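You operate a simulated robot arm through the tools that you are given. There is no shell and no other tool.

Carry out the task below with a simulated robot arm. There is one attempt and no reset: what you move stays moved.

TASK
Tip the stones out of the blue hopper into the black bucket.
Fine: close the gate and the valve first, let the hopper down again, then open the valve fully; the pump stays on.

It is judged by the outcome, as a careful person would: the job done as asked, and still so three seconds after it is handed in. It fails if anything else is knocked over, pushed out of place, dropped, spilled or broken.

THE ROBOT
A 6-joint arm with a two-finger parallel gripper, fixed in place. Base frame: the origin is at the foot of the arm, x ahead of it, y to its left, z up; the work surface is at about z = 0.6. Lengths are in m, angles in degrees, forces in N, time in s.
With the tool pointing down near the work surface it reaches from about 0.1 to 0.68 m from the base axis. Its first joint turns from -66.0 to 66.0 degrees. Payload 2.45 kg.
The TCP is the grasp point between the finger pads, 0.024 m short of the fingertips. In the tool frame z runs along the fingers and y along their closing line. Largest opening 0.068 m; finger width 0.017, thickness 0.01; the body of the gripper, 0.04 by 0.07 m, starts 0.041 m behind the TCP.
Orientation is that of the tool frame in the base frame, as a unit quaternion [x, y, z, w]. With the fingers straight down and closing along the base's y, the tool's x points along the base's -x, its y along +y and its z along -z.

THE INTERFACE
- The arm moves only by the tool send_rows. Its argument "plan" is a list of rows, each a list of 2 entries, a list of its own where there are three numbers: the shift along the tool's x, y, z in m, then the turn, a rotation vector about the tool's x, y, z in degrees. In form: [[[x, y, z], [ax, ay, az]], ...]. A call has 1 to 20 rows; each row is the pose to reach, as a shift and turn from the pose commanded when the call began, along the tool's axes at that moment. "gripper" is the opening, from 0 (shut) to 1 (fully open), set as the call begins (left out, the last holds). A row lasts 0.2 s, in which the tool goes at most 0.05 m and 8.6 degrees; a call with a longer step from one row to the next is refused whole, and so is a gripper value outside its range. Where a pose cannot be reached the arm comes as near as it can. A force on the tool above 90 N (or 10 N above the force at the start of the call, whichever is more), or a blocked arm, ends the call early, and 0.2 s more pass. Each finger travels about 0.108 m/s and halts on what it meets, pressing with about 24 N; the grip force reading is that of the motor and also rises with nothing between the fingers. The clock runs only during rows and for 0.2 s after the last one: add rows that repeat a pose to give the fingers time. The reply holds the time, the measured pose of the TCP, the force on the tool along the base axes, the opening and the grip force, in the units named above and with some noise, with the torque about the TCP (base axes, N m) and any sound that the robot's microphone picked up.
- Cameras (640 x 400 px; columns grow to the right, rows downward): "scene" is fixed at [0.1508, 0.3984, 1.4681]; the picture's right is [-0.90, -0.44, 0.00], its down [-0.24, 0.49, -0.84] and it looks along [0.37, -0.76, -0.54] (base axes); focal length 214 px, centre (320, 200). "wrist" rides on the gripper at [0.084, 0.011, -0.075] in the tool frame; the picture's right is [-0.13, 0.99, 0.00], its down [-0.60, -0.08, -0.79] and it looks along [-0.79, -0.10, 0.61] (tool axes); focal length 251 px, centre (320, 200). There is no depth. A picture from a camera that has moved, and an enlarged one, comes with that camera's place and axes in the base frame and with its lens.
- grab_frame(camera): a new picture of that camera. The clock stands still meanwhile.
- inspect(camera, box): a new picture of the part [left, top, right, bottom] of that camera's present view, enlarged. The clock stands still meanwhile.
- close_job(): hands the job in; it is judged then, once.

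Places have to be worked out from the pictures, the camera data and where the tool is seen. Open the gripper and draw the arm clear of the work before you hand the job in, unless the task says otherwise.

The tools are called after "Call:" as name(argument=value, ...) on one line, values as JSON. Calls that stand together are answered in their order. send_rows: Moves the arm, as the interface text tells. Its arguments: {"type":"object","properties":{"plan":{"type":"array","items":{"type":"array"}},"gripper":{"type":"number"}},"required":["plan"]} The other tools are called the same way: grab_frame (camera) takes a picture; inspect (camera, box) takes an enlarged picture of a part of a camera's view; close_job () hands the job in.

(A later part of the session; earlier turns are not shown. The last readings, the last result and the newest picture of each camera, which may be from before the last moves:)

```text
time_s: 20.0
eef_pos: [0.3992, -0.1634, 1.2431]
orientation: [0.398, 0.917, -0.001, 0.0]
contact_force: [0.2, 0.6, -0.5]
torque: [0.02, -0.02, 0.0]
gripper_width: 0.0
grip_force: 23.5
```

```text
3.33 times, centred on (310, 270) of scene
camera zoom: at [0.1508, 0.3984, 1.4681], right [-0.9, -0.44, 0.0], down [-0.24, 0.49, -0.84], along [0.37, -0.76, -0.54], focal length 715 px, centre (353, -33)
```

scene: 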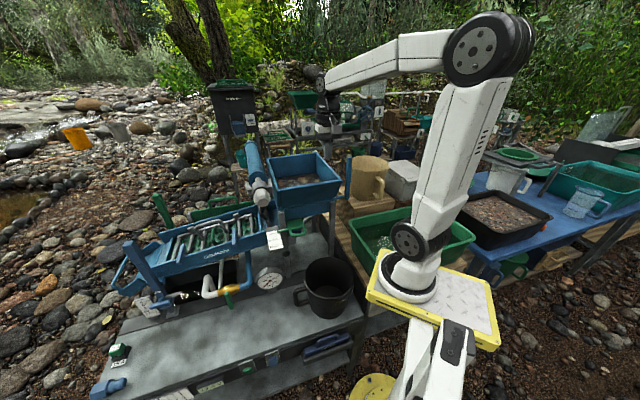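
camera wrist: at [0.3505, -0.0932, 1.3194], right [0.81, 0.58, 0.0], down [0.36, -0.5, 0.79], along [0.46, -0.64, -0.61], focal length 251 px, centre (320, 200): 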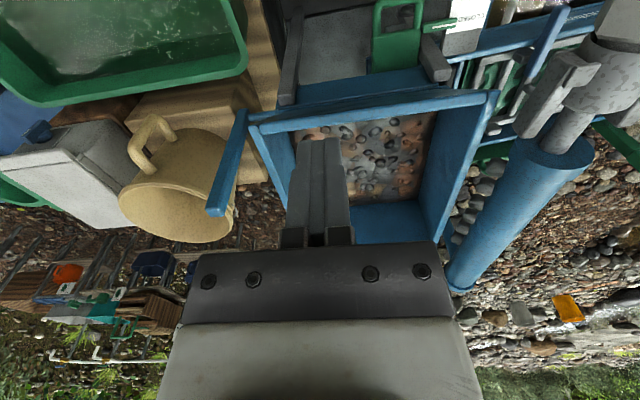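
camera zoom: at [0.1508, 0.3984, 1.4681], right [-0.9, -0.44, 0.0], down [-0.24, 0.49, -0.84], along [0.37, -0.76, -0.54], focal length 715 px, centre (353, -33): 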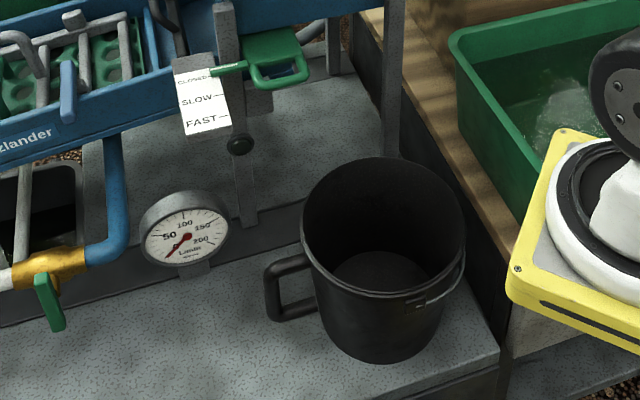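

Lever estimate: top at (0.379,-0.307,1.18), bottom near (0.384,-0.34,0.99), about 18 mm thick, with the hinge rod near z≈1.0. I open the gripper and move above the lever top.

Call:
send_rows(plan=[[[-0.024, -0.029, 0.0], [0, 0, 0]], [[-0.048, -0.058, 0.0], [0, 0, 0]], [[-0.072, -0.087, 0.0], [0, 0, 0]], [[-0.095, -0.115, 0.0], [0, 0, 0]]], gripper=1)

Call:
grab_frame(camera="wrist")

Call:
inspect(camera="scene", box=[290, 110, 410, 210])

```text
time_s: 21.0
eef_pos: [0.3812, -0.3112, 1.2431]
orientation: [0.398, 0.917, -0.001, 0.001]
contact_force: [0.4, -0.6, -0.2]
torque: [0.0, 0.0, -0.02]
gripper_width: 0.0678
grip_force: 0.0
```

```text
taken
camera wrist: at [0.3321, -0.242, 1.3177], right [0.81, 0.58, 0.0], down [0.35, -0.49, 0.79], along [0.46, -0.64, -0.61], focal length 251 px, centre (320, 200)
```

wrist: 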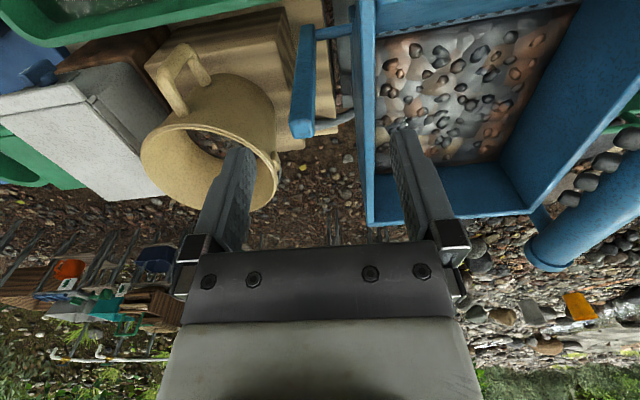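

```text
4.00 times, centred on (350, 160) of scene
camera zoom: at [0.1508, 0.3984, 1.4681], right [-0.9, -0.44, 0.0], down [-0.24, 0.49, -0.84], along [0.37, -0.76, -0.54], focal length 858 px, centre (200, 360)
```

zoom: 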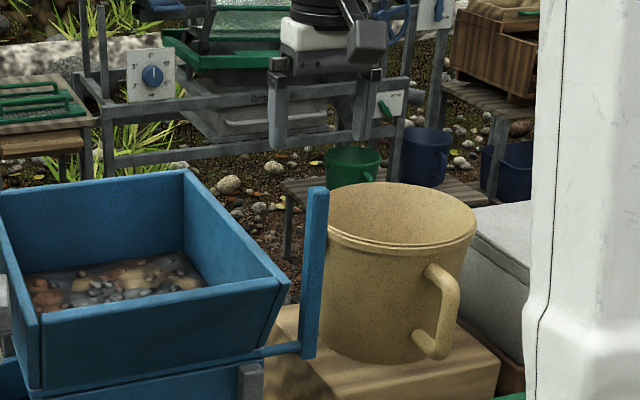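

I refine the lever position with an enlarged wrist view.

Call:
inspect(camera="wrist", box=[240, 0, 400, 160])

```text
2.50 times, centred on (320, 80) of wrist
camera zoom: at [0.3321, -0.242, 1.3177], right [0.81, 0.58, 0.0], down [0.35, -0.49, 0.79], along [0.46, -0.64, -0.61], focal length 629 px, centre (320, 500)
```

zoom: 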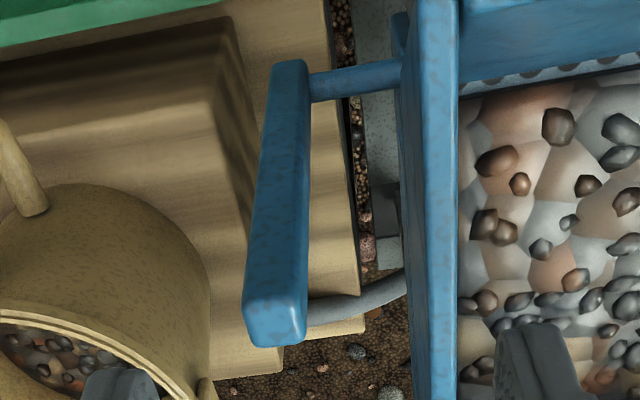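

Consistent now: lever is vertical at (0.384,-0.337), z 0.985–1.169, about 17 mm wide. I align above it with a partly open gripper, then descend.

Call:
send_rows(plan=[[[-0.0107, -0.0075, 0.0], [0, 0, 0]], [[-0.0214, -0.015, 0.0], [0, 0, 0]], [[-0.0214, -0.015, 0.0], [0, 0, 0]]], gripper=0.66)

Call:
grab_frame(camera="wrist")

```text
time_s: 21.8
eef_pos: [0.3847, -0.3371, 1.2421]
orientation: [0.399, 0.917, -0.001, 0.001]
contact_force: [0.3, -0.2, 0.1]
torque: [0.0, -0.02, -0.01]
gripper_width: 0.0447
grip_force: 0.1
```

```text
taken
camera wrist: at [0.3352, -0.2673, 1.317], right [0.81, 0.58, 0.0], down [0.35, -0.5, 0.79], along [0.46, -0.64, -0.61], focal length 251 px, centre (320, 200)
```

wrist: 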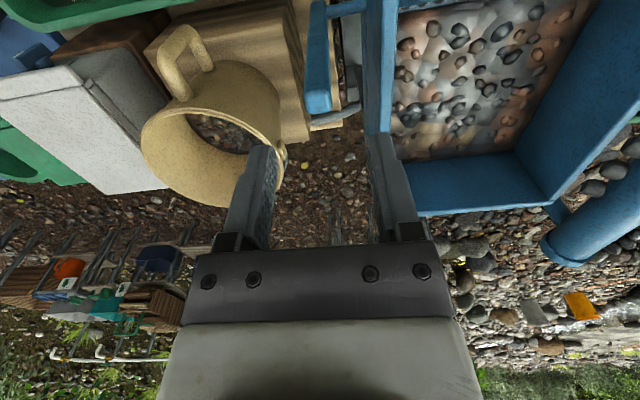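

The lever top is centred between the fingers. I descend 95 mm so the pads are about 24 mm below the lever top.

Call:
send_rows(plan=[[[0, 0, 0.03], [0, 0, 0]], [[0, 0, 0.055], [0, 0, 0]], [[0, 0, 0.075], [0, 0, 0]], [[0, 0, 0.095], [0, 0, 0]]])

Call:
grab_frame(camera="wrist")

Call:
inspect(camera="scene", box=[290, 110, 410, 210])

```text
time_s: 22.8
eef_pos: [0.3841, -0.3379, 1.1445]
orientation: [0.399, 0.917, 0.0, -0.001]
contact_force: [-0.5, -0.2, 0.4]
torque: [0.0, -0.01, 0.02]
gripper_width: 0.045
grip_force: 0.0
```

```text
taken
camera wrist: at [0.3351, -0.2663, 1.2204], right [0.81, 0.58, 0.0], down [0.35, -0.5, 0.79], along [0.46, -0.65, -0.61], focal length 251 px, centre (320, 200)
```

wrist: 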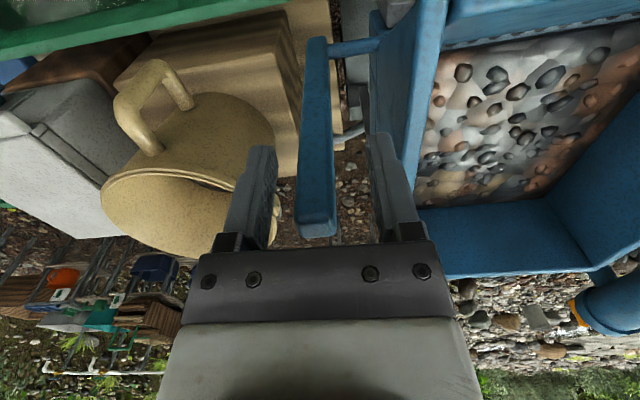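

```text
4.00 times, centred on (350, 160) of scene
camera zoom: at [0.1508, 0.3984, 1.4681], right [-0.9, -0.44, 0.0], down [-0.24, 0.49, -0.84], along [0.37, -0.76, -0.54], focal length 858 px, centre (200, 360)
```

zoom: 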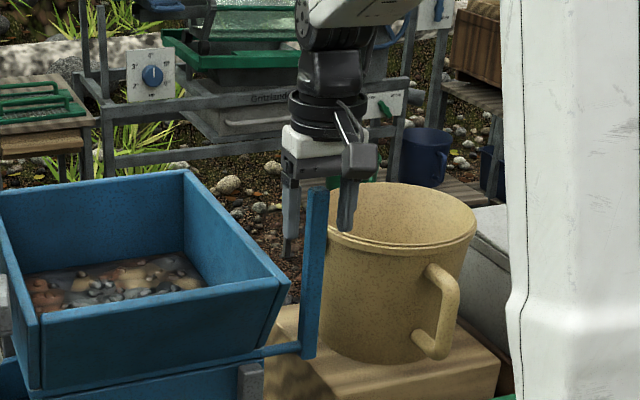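

The lever sits between the fingers as predicted. I close the gripper on it.

Call:
send_rows(plan=[[[0, 0, 0], [0, 0, 0]], [[0, 0, 0], [0, 0, 0]], [[0, 0, 0], [0, 0, 0]]], gripper=0)

Call:
grab_frame(camera="wrist")

```text
time_s: 23.6
eef_pos: [0.3813, -0.3385, 1.1451]
orientation: [0.4, 0.917, -0.002, 0.0]
contact_force: [-23.9, -24.3, -6.5]
torque: [0.32, -1.12, 0.0]
gripper_width: 0.0183
grip_force: 36.7
```

```text
taken
camera wrist: at [0.333, -0.2683, 1.2203], right [0.81, 0.58, 0.0], down [0.36, -0.49, 0.79], along [0.46, -0.65, -0.61], focal length 251 px, centre (320, 200)
```

wrist: 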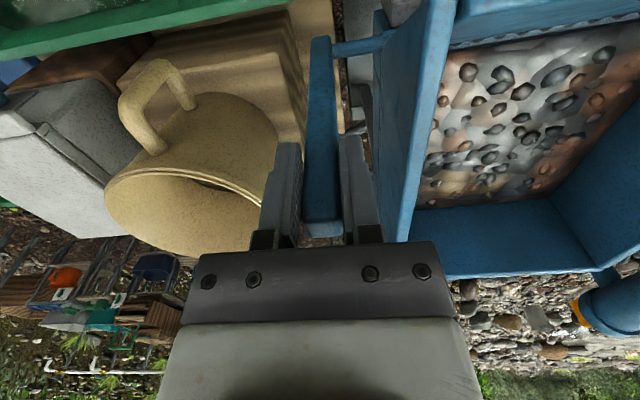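

Gripped at 18 mm, but there is a ~34 N sideways load, meaning the lever is a few mm toward -u. I shift the tool that way to relieve it.

Call:
send_rows(plan=[[[0, -0.0025, 0], [0, 0, 0]], [[0, -0.0025, 0], [0, 0, 0]]])

```text
time_s: 24.2
eef_pos: [0.3816, -0.3395, 1.1454]
orientation: [0.398, 0.918, 0.0, -0.001]
contact_force: [-13.9, -13.7, -12.8]
torque: [-0.48, -0.96, 0.19]
gripper_width: 0.0179
grip_force: 36.0
```

The load halved with 2.5 mm; I shift another 2.5 mm.

Call:
send_rows(plan=[[[0, -0.0025, 0], [0, 0, 0]], [[0, -0.0025, 0], [0, 0, 0]]])

```text
time_s: 24.8
eef_pos: [0.3818, -0.3374, 1.1446]
orientation: [0.397, 0.918, 0.001, 0.0]
contact_force: [3.6, 6.3, -13.6]
torque: [-0.9, 0.19, 0.56]
gripper_width: 0.018
grip_force: 35.7
```

Side load is nearly gone. I begin tipping gently: 15° about the hinge (radius ≈0.145 m), keeping the tool vertical and letting the lever pivot between the pads.

Call:
send_rows(plan=[[[0.0126, 0, 0.0005], [0, 0, 0]], [[0.0251, 0, 0.0022], [0, 0, 0]], [[0.0374, 0, 0.0049], [0, 0, 0]]])

Call:
grab_frame(camera="wrist")

Call:
inspect(camera="scene", box=[250, 120, 410, 220])

```text
time_s: 25.6
eef_pos: [0.358, -0.3144, 1.1425]
orientation: [0.399, 0.917, -0.001, 0.003]
contact_force: [19.6, -2.7, 7.1]
torque: [-0.29, -1.04, 0.19]
gripper_width: 0.018
grip_force: 36.2
```

```text
taken
camera wrist: at [0.3073, -0.2431, 1.2174], right [0.81, 0.58, 0.0], down [0.35, -0.49, 0.8], along [0.46, -0.65, -0.6], focal length 251 px, centre (320, 200)
```

wrist: 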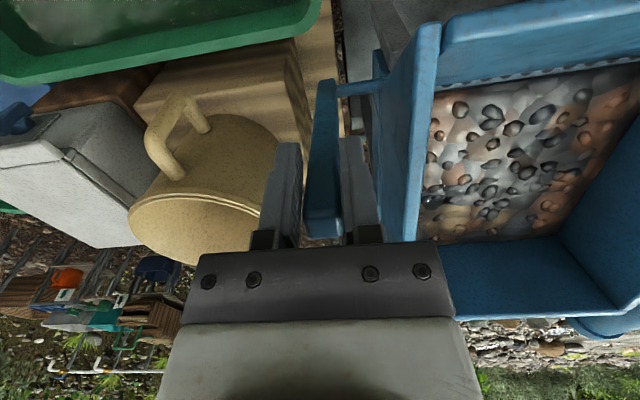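

```text
4.00 times, centred on (330, 170) of scene
camera zoom: at [0.1513, 0.3984, 1.468], right [-0.9, -0.44, 0.0], down [-0.24, 0.49, -0.84], along [0.37, -0.76, -0.54], focal length 858 px, centre (280, 320)
```

zoom: 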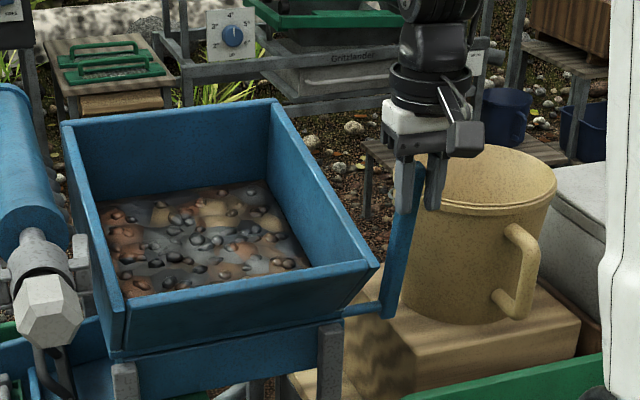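

The hopper tips with the lever, about 14°. A +u side force shows the hinge axis is turned ~2.5° from my assumption, so I add a small correction and continue to 40°.

Call:
send_rows(plan=[[[0.012, 0.0015, 0.0038], [0, 0, 0]], [[0.0237, 0.002, 0.0086], [0, 0, 0]], [[0.0349, 0.0026, 0.0145], [0, 0, 0]], [[0.0455, 0.003, 0.0212], [0, 0, 0]], [[0.0555, 0.0035, 0.0289], [0, 0, 0]]])

Call:
grab_frame(camera="wrist")

Call:
inspect(camera="scene", box=[230, 120, 420, 320])

```text
time_s: 26.8
eef_pos: [0.3171, -0.2747, 1.1134]
orientation: [0.4, 0.917, -0.005, 0.002]
contact_force: [-42.1, -33.8, 28.8]
torque: [0.06, -1.34, -0.29]
gripper_width: 0.0178
grip_force: 36.5
```

```text
taken
camera wrist: at [0.269, -0.2039, 1.1886], right [0.81, 0.58, -0.01], down [0.35, -0.49, 0.8], along [0.46, -0.65, -0.6], focal length 251 px, centre (320, 200)
```

wrist: 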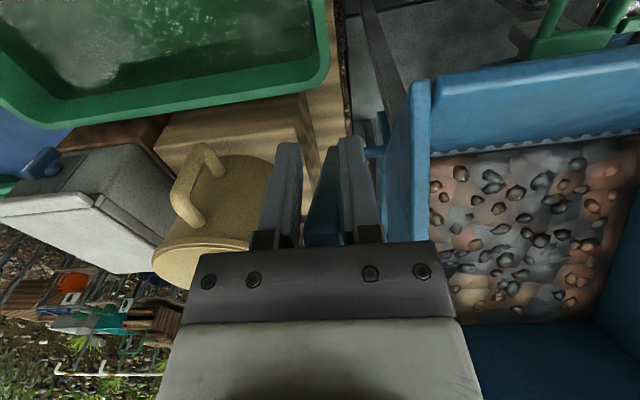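

```text
2.00 times, centred on (325, 220) of scene
camera zoom: at [0.149, 0.3975, 1.4686], right [-0.9, -0.44, 0.0], down [-0.24, 0.49, -0.84], along [0.37, -0.76, -0.54], focal length 429 px, centre (310, 160)
```

zoom: 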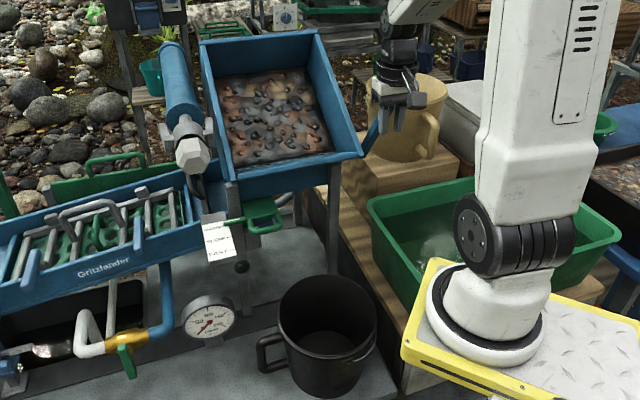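

The measured TCP path shows the true swing direction is at -44° (not -50°), and a 54 N side load built up. I correct sideways by -8 mm before going on.

Call:
send_rows(plan=[[[0, -0.004, 0], [0, 0, 0]], [[0, -0.008, 0], [0, 0, 0]], [[0, -0.008, 0], [0, 0, 0]]])

```text
time_s: 27.6
eef_pos: [0.3162, -0.2736, 1.1117]
orientation: [0.397, 0.918, 0.001, 0.001]
contact_force: [12.8, 15.1, 25.5]
torque: [-1.08, -0.28, 0.32]
gripper_width: 0.0178
grip_force: 36.5
```

Side load is down to 20 N and there's an outward pull, so the lever radius is a few mm larger (≈0.148). With those corrections I go on to 60°.

Call:
send_rows(plan=[[[0.0016, 0.002, -0.002], [0, 0, 0]], [[0.0063, 0.0017, 0.0022], [0, 0, 0]], [[0.0111, 0.0015, 0.0067], [0, 0, 0]], [[0.0155, 0.0013, 0.0115], [0, 0, 0]], [[0.0199, 0.0011, 0.0163], [0, 0, 0]], [[0.0238, 0.0009, 0.0213], [0, 0, 0]], [[0.0277, 0.0007, 0.0265], [0, 0, 0]], [[0.0312, 0.0005, 0.0319], [0, 0, 0]], [[0.0347, 0.0003, 0.0374], [0, 0, 0]]])

Call:
grab_frame(camera="wrist")

Call:
inspect(camera="scene", box=[230, 120, 420, 320])

```text
time_s: 29.6
eef_pos: [0.2915, -0.2469, 1.0735]
orientation: [0.398, 0.917, 0.0, -0.001]
contact_force: [13.9, 38.2, 24.1]
torque: [-1.55, -0.19, 0.46]
gripper_width: 0.0179
grip_force: 36.2
```

```text
taken
camera wrist: at [0.2413, -0.1773, 1.1496], right [0.81, 0.58, 0.0], down [0.36, -0.5, 0.79], along [0.46, -0.64, -0.61], focal length 251 px, centre (320, 200)
```

wrist: 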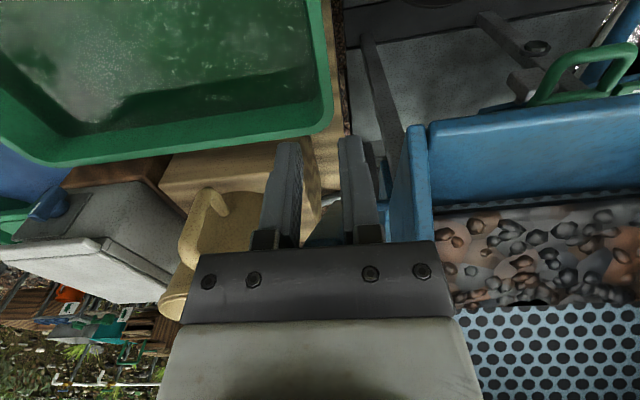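

```text
2.00 times, centred on (325, 220) of scene
camera zoom: at [0.151, 0.3999, 1.4676], right [-0.9, -0.44, 0.0], down [-0.24, 0.48, -0.84], along [0.37, -0.76, -0.54], focal length 429 px, centre (310, 160)
```

zoom: 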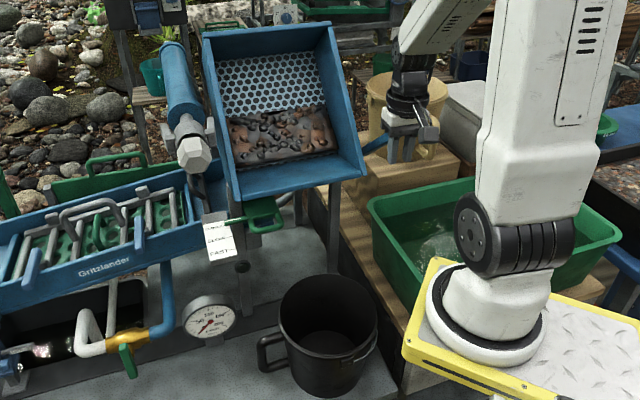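

The stones slid into a heap at the front wall and the perforated floor shows; nothing has spilled. I correct the side and radial load and continue slowly to 70°.

Call:
send_rows(plan=[[[0.0026, 0.004, -0.0015], [0, 0, 0]], [[0.0056, 0.004, 0.0042], [0, 0, 0]], [[0.0086, 0.0039, 0.0101], [0, 0, 0]], [[0.0112, 0.0038, 0.0161], [0, 0, 0]], [[0.0137, 0.0038, 0.0222], [0, 0, 0]]])

Call:
grab_frame(camera="wrist")

Call:
inspect(camera="scene", box=[230, 120, 420, 320])

```text
time_s: 30.8
eef_pos: [0.2796, -0.2362, 1.0526]
orientation: [0.399, 0.917, 0.001, -0.001]
contact_force: [-51.9, -6.3, 34.3]
torque: [-0.91, -2.57, -0.35]
gripper_width: 0.0178
grip_force: 36.3
```

```text
taken
camera wrist: at [0.2308, -0.1664, 1.1287], right [0.81, 0.58, 0.0], down [0.36, -0.5, 0.79], along [0.46, -0.64, -0.61], focal length 251 px, centre (320, 200)
```

wrist: 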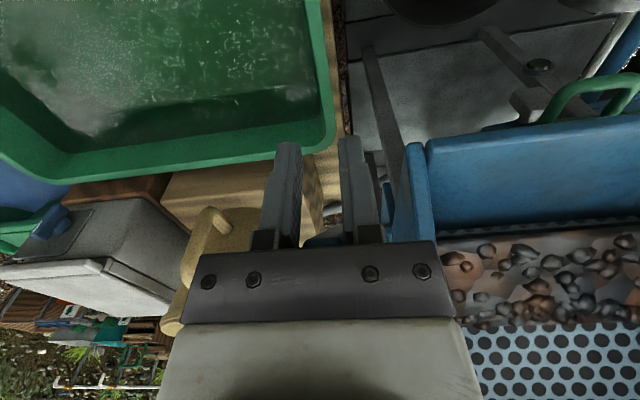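

```text
2.00 times, centred on (325, 220) of scene
camera zoom: at [0.1487, 0.3985, 1.4683], right [-0.9, -0.44, 0.0], down [-0.24, 0.49, -0.84], along [0.37, -0.76, -0.54], focal length 429 px, centre (310, 160)
```

zoom: 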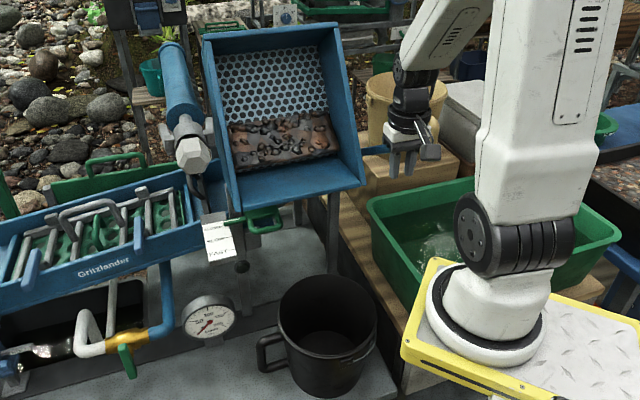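

About 69° now, still no spill, but the load has grown (torque 2.5 Nm from pad friction, ~40 N outward). I relieve it by tilting the tool 15° with the lever and easing the position slightly.

Call:
send_rows(plan=[[[0.001, -0.001, -0.0003], [0, -5, 0]], [[0.002, -0.002, -0.0006], [0, -10, 0]], [[0.003, -0.003, -0.001], [0, -15, 0]], [[0.003, -0.003, -0.001], [0, -15, 0]]])

Call:
grab_frame(camera="wrist")

Call:
inspect(camera="scene", box=[310, 130, 430, 230])

```text
time_s: 31.8
eef_pos: [0.281, -0.239, 1.0551]
orientation: [0.396, 0.909, -0.053, 0.122]
contact_force: [20.7, -22.4, -11.2]
torque: [0.41, 0.28, 0.05]
gripper_width: 0.0178
grip_force: 36.1
```

```text
taken
camera wrist: at [0.2205, -0.1559, 1.105], right [0.81, 0.59, 0.03], down [0.2, -0.32, 0.93], along [0.55, -0.74, -0.38], focal length 251 px, centre (320, 200)
```

wrist: 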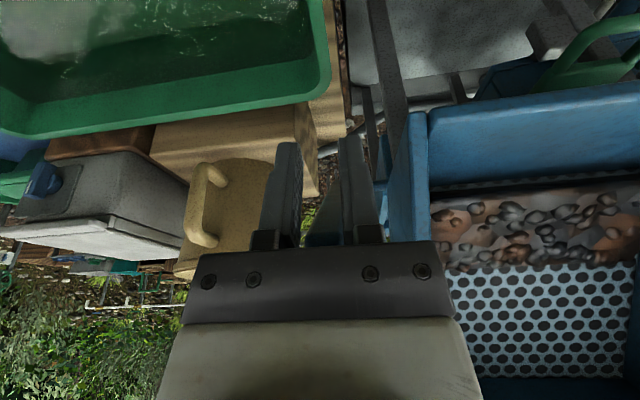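

```text
4.00 times, centred on (370, 180) of scene
camera zoom: at [0.1515, 0.3976, 1.4683], right [-0.9, -0.44, 0.0], down [-0.24, 0.49, -0.84], along [0.37, -0.76, -0.54], focal length 858 px, centre (120, 280)
```

zoom: 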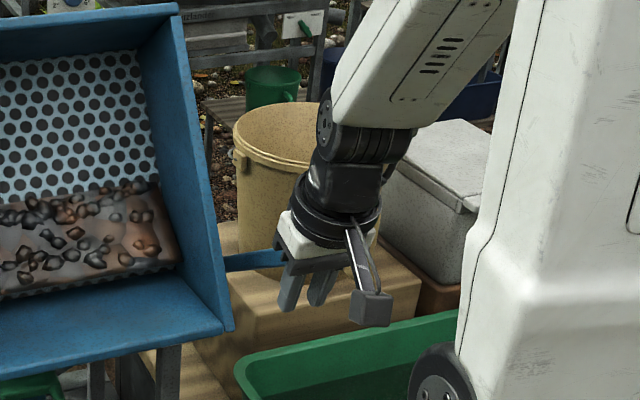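

Loads dropped a lot; the grip still holds the lever. I continue slowly to about 80°, tilting the tool along.

Call:
send_rows(plan=[[[0.0027, 0, 0.0062], [0, -2, 0]], [[0.0053, 0, 0.0123], [0, -4, 0]], [[0.0083, 0, 0.0181], [0, -6, 0]], [[0.0113, 0, 0.0239], [0, -8, 0]], [[0.0113, 0, 0.0239], [0, -8, 0]]])

Call:
grab_frame(camera="wrist")

Call:
inspect(camera="scene", box=[230, 120, 420, 320])

```text
time_s: 32.7
eef_pos: [0.2813, -0.2375, 1.0315]
orientation: [0.391, 0.905, -0.062, 0.159]
contact_force: [-25.1, 30.0, 28.9]
torque: [-1.62, -1.54, 0.3]
gripper_width: 0.0181
grip_force: 36.4
out of reach, approached as far as the arm can: row 2, 3, 4
stopped in row 4: the force on the tool passed its limit at 109 N (the readings are from after the stop); the commanded pose is now the measured one
```

```text
taken
camera wrist: at [0.2173, -0.1539, 1.0752], right [0.8, 0.59, 0.05], down [0.14, -0.28, 0.95], along [0.58, -0.75, -0.31], focal length 251 px, centre (320, 200)
```

wrist: 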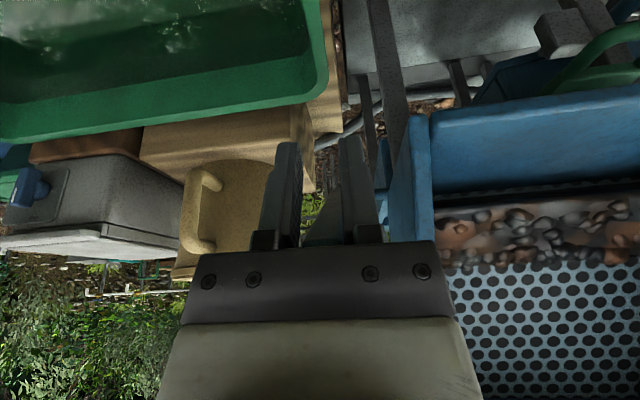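

```text
2.00 times, centred on (325, 220) of scene
camera zoom: at [0.1497, 0.3996, 1.4679], right [-0.9, -0.44, 0.0], down [-0.24, 0.48, -0.84], along [0.37, -0.76, -0.54], focal length 429 px, centre (310, 160)
```

zoom: 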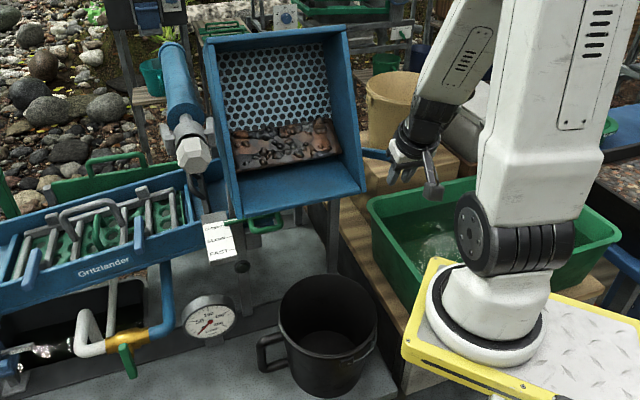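

The arm hit its inner reach limit because of the tilt (hopper is at ≈77°, nothing spilled). The net moment on the hopper is small, so I turn the tool back toward vertical, letting the pads slip around the lever.

Call:
send_rows(plan=[[[0, 0, 0], [0, 4, 0]], [[0, 0, 0], [0, 8, 0]], [[0, 0, 0], [0, 12, 0]], [[0, 0, 0], [0, 12, 0]]])

Call:
inspect(camera="scene", box=[310, 130, 430, 230])

```text
time_s: 33.7
eef_pos: [0.2793, -0.237, 1.0317]
orientation: [0.396, 0.916, -0.019, 0.059]
contact_force: [-34.7, 29.7, 17.8]
torque: [-0.94, -0.74, 0.3]
gripper_width: 0.018
grip_force: 35.8
```

```text
4.00 times, centred on (370, 180) of scene
camera zoom: at [0.1496, 0.3995, 1.4679], right [-0.9, -0.44, 0.0], down [-0.24, 0.48, -0.84], along [0.37, -0.76, -0.54], focal length 858 px, centre (120, 280)
```

zoom: 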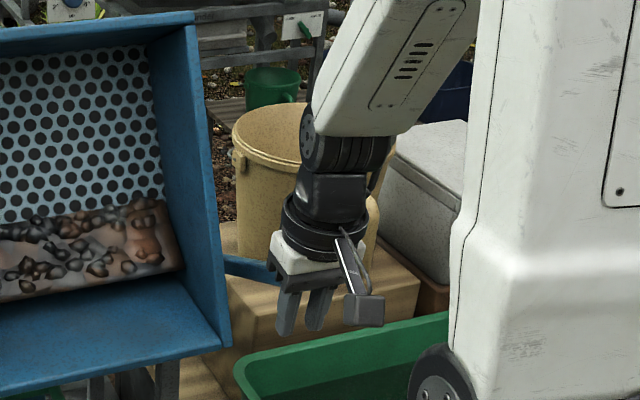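

Torque fell. There's a ~45 N outward pull, so I move outward 4 mm, finish levelling the tool, and continue to about 85°.

Call:
send_rows(plan=[[[0.004, 0, 0], [0, 3, 0]], [[0.0052, 0, 0.0035], [0, 5, 0]], [[0.0065, 0, 0.007], [0, 7, 0]], [[0.0081, 0, 0.0133], [0, 7, 0]], [[0.0097, 0, 0.0197], [0, 7, 0]]])

Call:
grab_frame(camera="wrist")

Call:
inspect(camera="scene", box=[230, 120, 420, 320])

```text
time_s: 34.9
eef_pos: [0.2765, -0.2341, 1.0114]
orientation: [0.395, 0.919, 0.003, 0.006]
contact_force: [-8.4, 32.1, 16.0]
torque: [-1.43, -0.69, 0.65]
gripper_width: 0.0183
grip_force: 36.6
```

```text
taken
camera wrist: at [0.2265, -0.1642, 1.086], right [0.81, 0.59, 0.01], down [0.35, -0.49, 0.8], along [0.47, -0.64, -0.6], focal length 251 px, centre (320, 200)
```

wrist: 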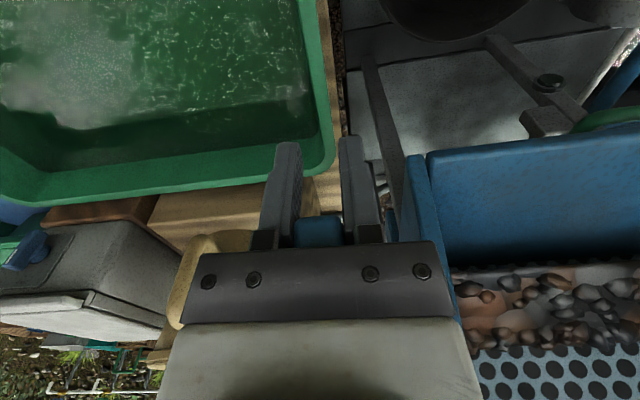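

```text
2.00 times, centred on (325, 220) of scene
camera zoom: at [0.1504, 0.3995, 1.4678], right [-0.9, -0.44, 0.0], down [-0.24, 0.48, -0.84], along [0.37, -0.76, -0.54], focal length 429 px, centre (310, 160)
```

zoom: 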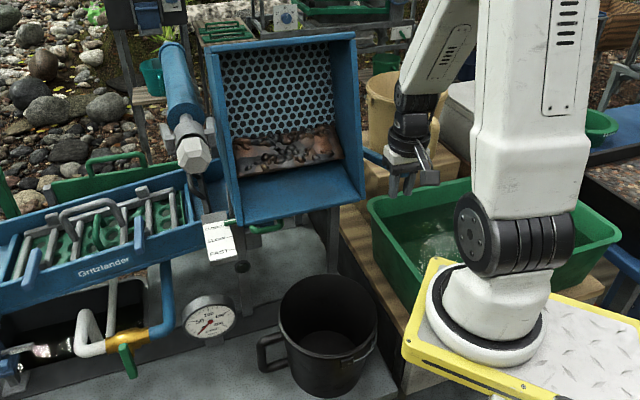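

About 85° now; the stones still rest on the front wall. I correct the loads and go slowly on toward 95°.

Call:
send_rows(plan=[[[0.003, 0.002, 0.002], [0, 0, 0]], [[0.0035, 0.002, 0.008], [0, 0, 0]], [[0.0037, 0.002, 0.0144], [0, 0, 0]], [[0.0035, 0.002, 0.021], [0, 0, 0]], [[0.003, 0.002, 0.0274], [0, 0, 0]]])

Call:
grab_frame(camera="wrist")

Call:
inspect(camera="scene", box=[230, 120, 420, 320])

```text
time_s: 36.1
eef_pos: [0.2758, -0.2338, 0.9843]
orientation: [0.396, 0.918, 0.0, 0.009]
contact_force: [-49.0, -11.3, 8.4]
torque: [-0.32, -1.47, 0.51]
gripper_width: 0.0182
grip_force: 36.5
```

```text
taken
camera wrist: at [0.2259, -0.1631, 1.0587], right [0.81, 0.59, 0.01], down [0.34, -0.49, 0.8], along [0.48, -0.65, -0.6], focal length 251 px, centre (320, 200)
```

wrist: 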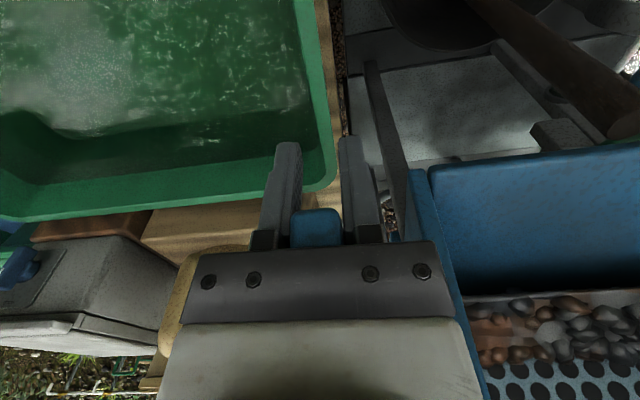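

```text
2.00 times, centred on (325, 220) of scene
camera zoom: at [0.1492, 0.3981, 1.4683], right [-0.9, -0.44, 0.0], down [-0.24, 0.49, -0.84], along [0.37, -0.76, -0.54], focal length 429 px, centre (310, 160)
```

zoom: 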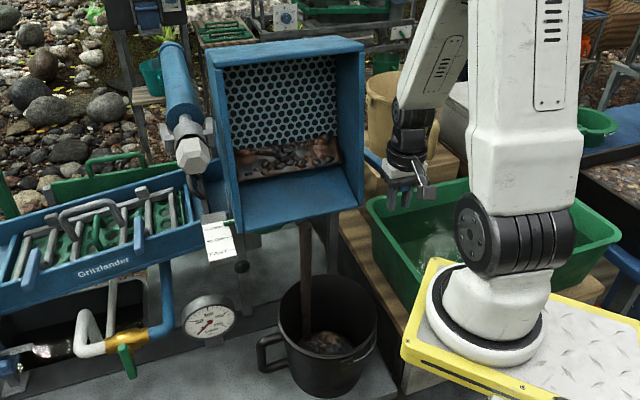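

A stream of stones is pouring into the bucket's middle. I hold here, easing the sideways load, and let it run.

Call:
send_rows(plan=[[[0.001, -0.003, 0], [0, 0, 0]], [[0.002, -0.004, 0], [0, 0, 0]], [[0.002, -0.004, 0], [0, 0, 0]], [[0.002, -0.004, 0], [0, 0, 0]], [[0.002, -0.004, 0], [0, 0, 0]]])

Call:
inspect(camera="scene", box=[230, 120, 420, 320])

```text
time_s: 37.3
eef_pos: [0.2765, -0.233, 0.9854]
orientation: [0.396, 0.918, 0.0, 0.01]
contact_force: [41.4, 16.5, -8.5]
torque: [-0.06, 1.68, 0.53]
gripper_width: 0.0182
grip_force: 35.9
```

```text
2.00 times, centred on (325, 220) of scene
camera zoom: at [0.1522, 0.3988, 1.4678], right [-0.9, -0.44, 0.0], down [-0.24, 0.48, -0.84], along [0.37, -0.76, -0.54], focal length 429 px, centre (310, 160)
```

zoom: 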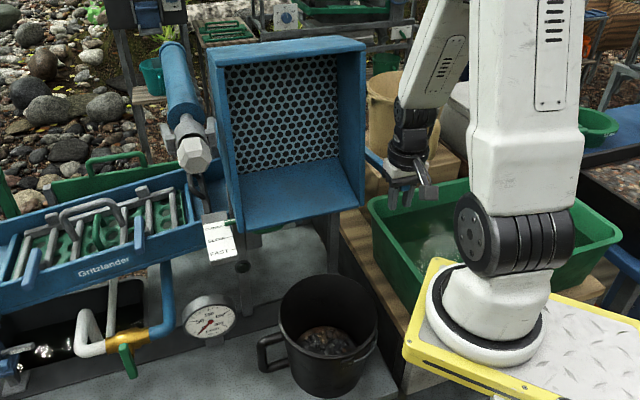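

The hopper floor is clean and the stones lie in the bucket. I now lower the hopper back along the reverse arc, first to about 65°.

Call:
send_rows(plan=[[[0, 0.003, 0], [0, 0, 0]], [[0.0005, 0.003, -0.0116], [0, 0, 0]], [[-0.0001, 0.003, -0.0247], [0, 0, 0]], [[-0.0018, 0.003, -0.0376], [0, 0, 0]], [[-0.0046, 0.003, -0.0504], [0, 0, 0]], [[-0.0085, 0.0032, -0.0629], [0, 0, 0]], [[-0.0136, 0.0033, -0.075], [0, 0, 0]]])

Call:
grab_frame(camera="wrist")

Call:
inspect(camera="scene", box=[230, 120, 420, 320])

```text
time_s: 38.9
eef_pos: [0.2829, -0.2414, 1.0568]
orientation: [0.395, 0.919, 0.002, 0.007]
contact_force: [5.1, -13.0, -17.0]
torque: [0.59, 1.18, 0.25]
gripper_width: 0.018
grip_force: 36.1
```

```text
taken
camera wrist: at [0.2329, -0.1701, 1.133], right [0.81, 0.59, 0.01], down [0.35, -0.49, 0.8], along [0.47, -0.64, -0.6], focal length 251 px, centre (320, 200)
```

wrist: 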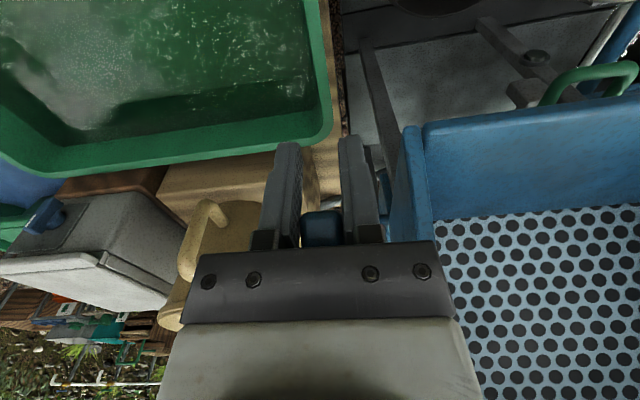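

```text
2.00 times, centred on (325, 220) of scene
camera zoom: at [0.1512, 0.3978, 1.4682], right [-0.9, -0.44, 0.0], down [-0.24, 0.49, -0.84], along [0.37, -0.76, -0.54], focal length 429 px, centre (310, 160)
```

zoom: 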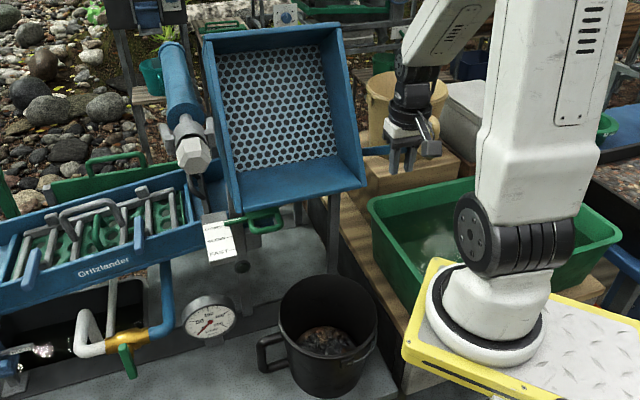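

The hopper is visibly empty and forces are low. I continue lowering to about 30°.

Call:
send_rows(plan=[[[-0.006, 0.0001, -0.0116], [0, 0, 0]], [[-0.0147, 0.0003, -0.0215], [0, 0, 0]], [[-0.0225, 0.0005, -0.0317], [0, 0, 0]], [[-0.0312, 0.0007, -0.0413], [0, 0, 0]], [[-0.0408, 0.0009, -0.05], [0, 0, 0]], [[-0.051, 0.0011, -0.0578], [0, 0, 0]], [[-0.0619, 0.0013, -0.0648], [0, 0, 0]]])

Call:
grab_frame(camera="wrist")

```text
time_s: 40.5
eef_pos: [0.3252, -0.2842, 1.1239]
orientation: [0.395, 0.918, 0.002, 0.007]
contact_force: [0.5, 4.9, -8.3]
torque: [0.61, 0.91, 0.34]
gripper_width: 0.018
grip_force: 36.1
```

```text
taken
camera wrist: at [0.2761, -0.2136, 1.1987], right [0.81, 0.59, 0.01], down [0.34, -0.49, 0.8], along [0.47, -0.64, -0.6], focal length 251 px, centre (320, 200)
```

wrist: 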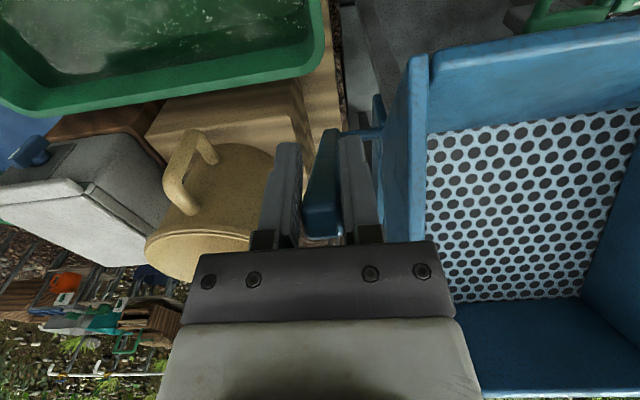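

Forces remain small. I continue lowering the hopper to its rest, slowing at the end.

Call:
send_rows(plan=[[[-0.0115, 0.0003, -0.0059], [0, 0, 0]], [[-0.0234, 0.0006, -0.0109], [0, 0, 0]], [[-0.0357, 0.0009, -0.0148], [0, 0, 0]], [[-0.0483, 0.0012, -0.0176], [0, 0, 0]], [[-0.055, 0.0014, -0.0185], [0, 0, 0]], [[-0.0611, 0.0016, -0.0192], [0, 0, 0]], [[-0.066, 0.0018, -0.0196], [0, 0, 0]], [[-0.071, 0.0019, -0.0198], [0, 0, 0]]])

Call:
grab_frame(camera="wrist")

Call:
inspect(camera="scene", box=[250, 120, 410, 220])

```text
time_s: 42.3
eef_pos: [0.3777, -0.3348, 1.145]
orientation: [0.395, 0.919, 0.001, 0.009]
contact_force: [3.2, 12.9, 0.8]
torque: [-0.06, 1.75, 0.22]
gripper_width: 0.0183
grip_force: 36.8
```

```text
taken
camera wrist: at [0.3269, -0.2645, 1.22], right [0.81, 0.59, 0.01], down [0.34, -0.49, 0.8], along [0.48, -0.65, -0.6], focal length 251 px, centre (320, 200)
```

wrist: 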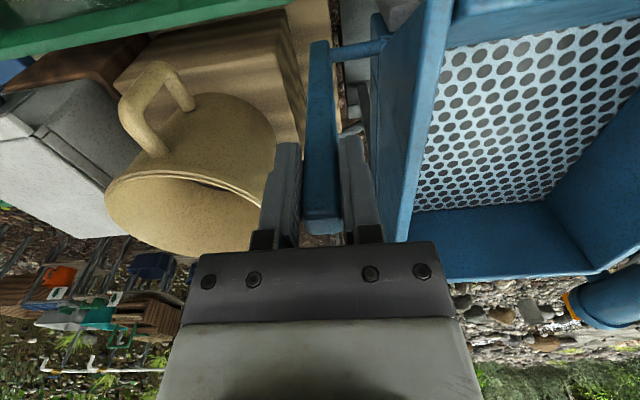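

```text
4.00 times, centred on (330, 170) of scene
camera zoom: at [0.151, 0.3989, 1.4679], right [-0.9, -0.44, 0.0], down [-0.24, 0.48, -0.84], along [0.37, -0.76, -0.54], focal length 858 px, centre (280, 320)
```

zoom: 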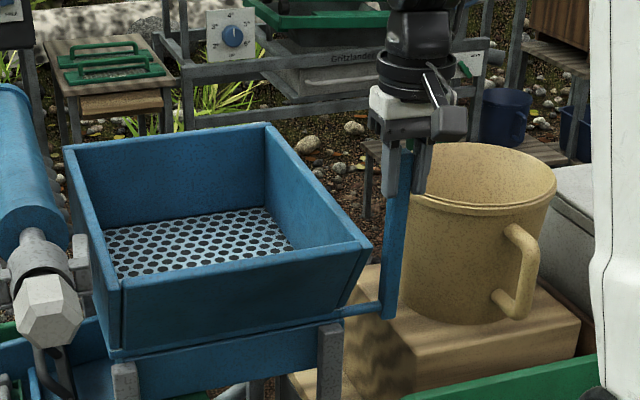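

About 5 mm (2°) of travel remains to the original rest position. I push on gently until it seats.

Call:
send_rows(plan=[[[-0.003, 0, 0], [0, 0, 0]], [[-0.006, 0, 0], [0, 0, 0]], [[-0.006, 0, 0], [0, 0, 0]]])

Call:
inspect(camera="scene", box=[250, 140, 370, 215])

```text
time_s: 43.1
eef_pos: [0.3819, -0.3384, 1.1456]
orientation: [0.395, 0.918, 0.001, 0.009]
contact_force: [8.9, 17.0, 8.4]
torque: [-0.07, 1.67, 0.29]
gripper_width: 0.0182
grip_force: 36.8
```

```text
5.33 times, centred on (310, 178) of scene
camera zoom: at [0.151, 0.3991, 1.4679], right [-0.9, -0.44, 0.0], down [-0.24, 0.48, -0.84], along [0.37, -0.76, -0.54], focal length 1144 px, centre (373, 320)
```

zoom: 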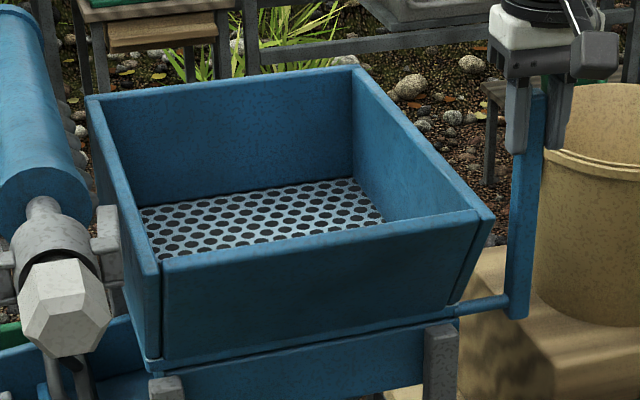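

The hopper's outline matches the first picture. I press 3 mm more to confirm it rests on its stop, before releasing.

Call:
send_rows(plan=[[[-0.003, 0, 0], [0, 0, 0]], [[-0.003, 0, 0], [0, 0, 0]]])

```text
time_s: 43.7
eef_pos: [0.3826, -0.34, 1.1459]
orientation: [0.395, 0.919, 0.002, 0.007]
contact_force: [-3.0, 34.2, 9.0]
torque: [-1.49, 0.27, 0.56]
gripper_width: 0.0181
grip_force: 36.5
```

It is seated (reaction rises with almost no travel). I relax the push, then open the fingers.

Call:
send_rows(plan=[[[0.002, 0.001, 0], [0, 0, 0]], [[0.002, 0.001, 0], [0, 0, 0]]])

Call:
send_rows(plan=[[[0, 0, 0], [0, 0, 0]], [[0, 0, 0], [0, 0, 0]], [[0, 0, 0], [0, 0, 0]]], gripper=0.66)

Call:
grab_frame(camera="wrist")

Call:
inspect(camera="scene", box=[250, 140, 370, 215])

```text
time_s: 44.3
eef_pos: [0.3821, -0.3393, 1.1448]
orientation: [0.396, 0.918, -0.001, 0.008]
contact_force: [7.0, 11.7, 3.2]
torque: [-0.04, 1.62, 0.19]
gripper_width: 0.0182
grip_force: 36.9
```

```text
time_s: 45.1
eef_pos: [0.3823, -0.3398, 1.1451]
orientation: [0.396, 0.918, 0.001, 0.009]
contact_force: [0.4, -0.2, -0.2]
torque: [0.02, 0.03, 0.02]
gripper_width: 0.0449
grip_force: 0.0
```

```text
taken
camera wrist: at [0.3316, -0.2693, 1.22], right [0.81, 0.59, 0.01], down [0.34, -0.49, 0.8], along [0.48, -0.65, -0.6], focal length 251 px, centre (320, 200)
```

wrist: 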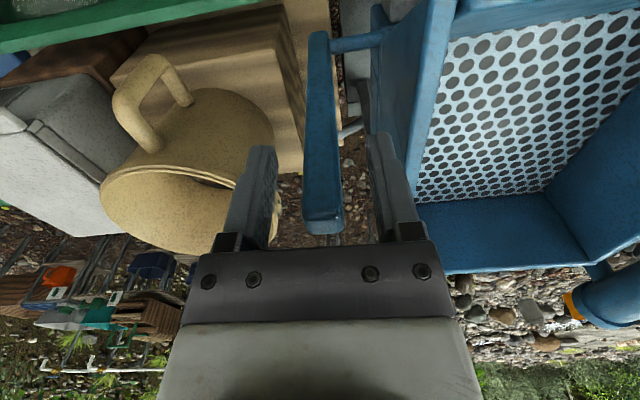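

```text
5.33 times, centred on (310, 178) of scene
camera zoom: at [0.1508, 0.3984, 1.4681], right [-0.9, -0.44, 0.0], down [-0.24, 0.49, -0.84], along [0.37, -0.76, -0.54], focal length 1144 px, centre (373, 320)
```

zoom: 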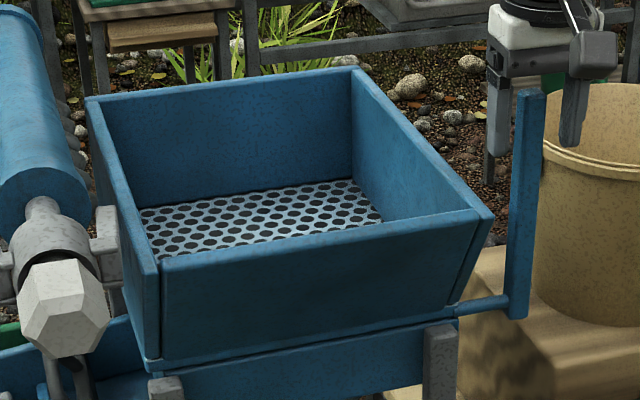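

The hopper stays down after release. I raise the gripper clear of the lever and move back over toward the front.

Call:
send_rows(plan=[[[0, 0, -0.035], [0, 0, 0]], [[0, 0, -0.07], [0, 0, 0]], [[0, 0, -0.1], [0, 0, 0]], [[0.023, 0.029, -0.1], [0, 0, 0]], [[0.047, 0.058, -0.1], [0, 0, 0]], [[0.071, 0.087, -0.1], [0, 0, 0]], [[0.095, 0.115, -0.1], [0, 0, 0]], [[0.123, 0.14, -0.092], [0, 0, 0]], [[0.151, 0.166, -0.083], [0, 0, 0]], [[0.179, 0.191, -0.075], [0, 0, 0]]])

Call:
grab_frame(camera="scene")

Call:
inspect(camera="scene", box=[200, 210, 360, 330])

```text
time_s: 47.3
eef_pos: [0.3971, -0.0761, 1.2211]
orientation: [0.396, 0.918, 0.001, 0.009]
contact_force: [0.1, 0.5, 1.0]
torque: [0.04, 0.0, -0.03]
gripper_width: 0.0449
grip_force: 0.0
```

```text
taken
```

scene: 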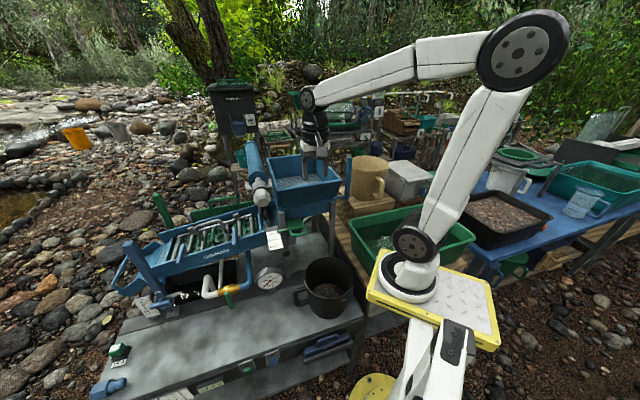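

```text
3.33 times, centred on (280, 270) of scene
camera zoom: at [0.1508, 0.3984, 1.4681], right [-0.9, -0.44, 0.0], down [-0.24, 0.49, -0.84], along [0.37, -0.76, -0.54], focal length 715 px, centre (453, -33)
```

zoom: 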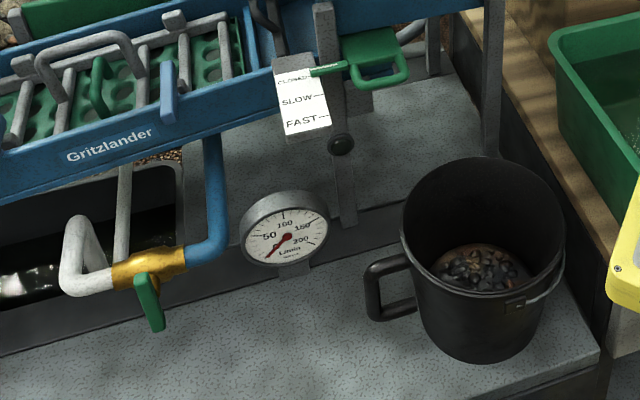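

Stones are in the bucket, gate still CLOSED, gauge at 0. With fingers closing, I travel back to the valve and tilt the tool 30° again.

Call:
send_rows(plan=[[[0.0196, 0.0248, 0.0242], [0, 0, 0]], [[0.0392, 0.0495, 0.0484], [0, 0, 0]], [[0.0587, 0.0743, 0.0727], [0, 0, 0]], [[0.0783, 0.099, 0.0969], [0, 0, 0]], [[0.0979, 0.1238, 0.1211], [0, 0, 0]], [[0.0986, 0.1464, 0.1511], [0, -3, 0]], [[0.0993, 0.169, 0.1811], [0, -6, 0]], [[0.0999, 0.1917, 0.2111], [0, -9, 0]], [[0.1006, 0.2143, 0.2411], [0, -12, 0]], [[0.1013, 0.2369, 0.2711], [0, -15, 0]], [[0.0851, 0.2508, 0.3071], [0, -18, 0]], [[0.069, 0.2648, 0.3431], [0, -21, 0]], [[0.0528, 0.2787, 0.3791], [0, -24, 0]], [[0.0367, 0.2927, 0.4151], [0, -27, 0]], [[0.0205, 0.3066, 0.4511], [0, -30, 0]]], gripper=0)

Call:
grab_frame(camera="wrist")

```text
time_s: 50.5
eef_pos: [0.6132, 0.1446, 0.7716]
orientation: [0.382, 0.885, -0.101, 0.247]
contact_force: [0.4, 0.0, 0.1]
torque: [-0.01, 0.0, -0.01]
gripper_width: 0.0001
grip_force: 23.7
```

```text
taken
camera wrist: at [0.5451, 0.2334, 0.7937], right [0.8, 0.6, 0.07], down [0.01, -0.14, 0.99], along [0.6, -0.79, -0.12], focal length 251 px, centre (320, 200)
```

wrist: 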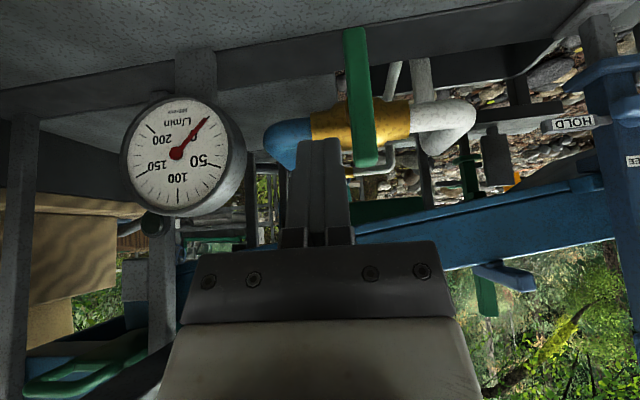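

The handle is vertical just right of the fingertips as expected, gauge 0. I place the tip beside the handle's upper arm and push it over toward +u.

Call:
send_rows(plan=[[[-0.0124, -0.008, 0.0126], [0, 0, 0]], [[-0.0247, -0.01, 0.0252], [0, 0, 0]], [[-0.0247, -0.01, 0.0252], [0, 0, 0]]])

Call:
grab_frame(camera="wrist")

```text
time_s: 51.3
eef_pos: [0.6288, 0.1122, 0.7628]
orientation: [0.382, 0.885, -0.102, 0.246]
contact_force: [-0.3, -0.5, -0.8]
torque: [0.01, 0.02, -0.01]
gripper_width: 0.0
grip_force: 23.5
```

```text
taken
camera wrist: at [0.5609, 0.2016, 0.7849], right [0.8, 0.6, 0.07], down [0.01, -0.14, 0.99], along [0.6, -0.79, -0.12], focal length 251 px, centre (320, 200)
```

wrist: 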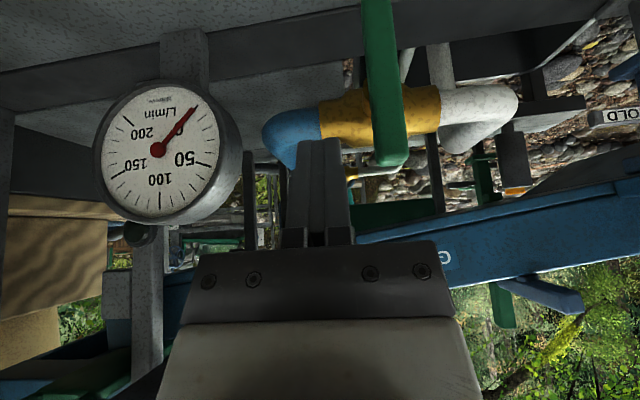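

The tip is left of the upper arm with about 12–15 mm overlap. I push along the arc through roughly 40°.

Call:
send_rows(plan=[[[0, 0.012, 0], [0, 0, 0]], [[0, 0.021, 0], [0, 0, 0]], [[-0.0006, 0.0263, -0.001], [0, 0, 0]], [[-0.0007, 0.0318, -0.0011], [0, 0, 0]], [[-0.0003, 0.0372, -0.0004], [0, 0, 0]], [[0.0006, 0.0424, 0.001], [0, 0, 0]]])

Call:
grab_frame(camera="wrist")

```text
time_s: 52.7
eef_pos: [0.6604, 0.1423, 0.7622]
orientation: [0.383, 0.885, -0.102, 0.246]
contact_force: [-0.3, -0.4, -0.3]
torque: [-0.02, -0.03, -0.03]
gripper_width: 0.0
grip_force: 23.8
```

```text
taken
camera wrist: at [0.5924, 0.2316, 0.7841], right [0.8, 0.6, 0.07], down [0.01, -0.14, 0.99], along [0.6, -0.79, -0.12], focal length 251 px, centre (320, 200)
```

wrist: 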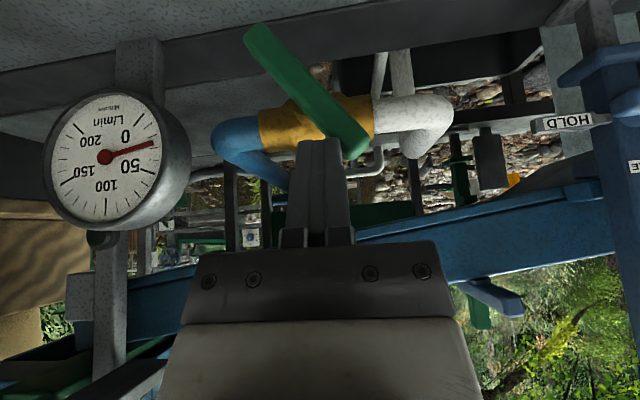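

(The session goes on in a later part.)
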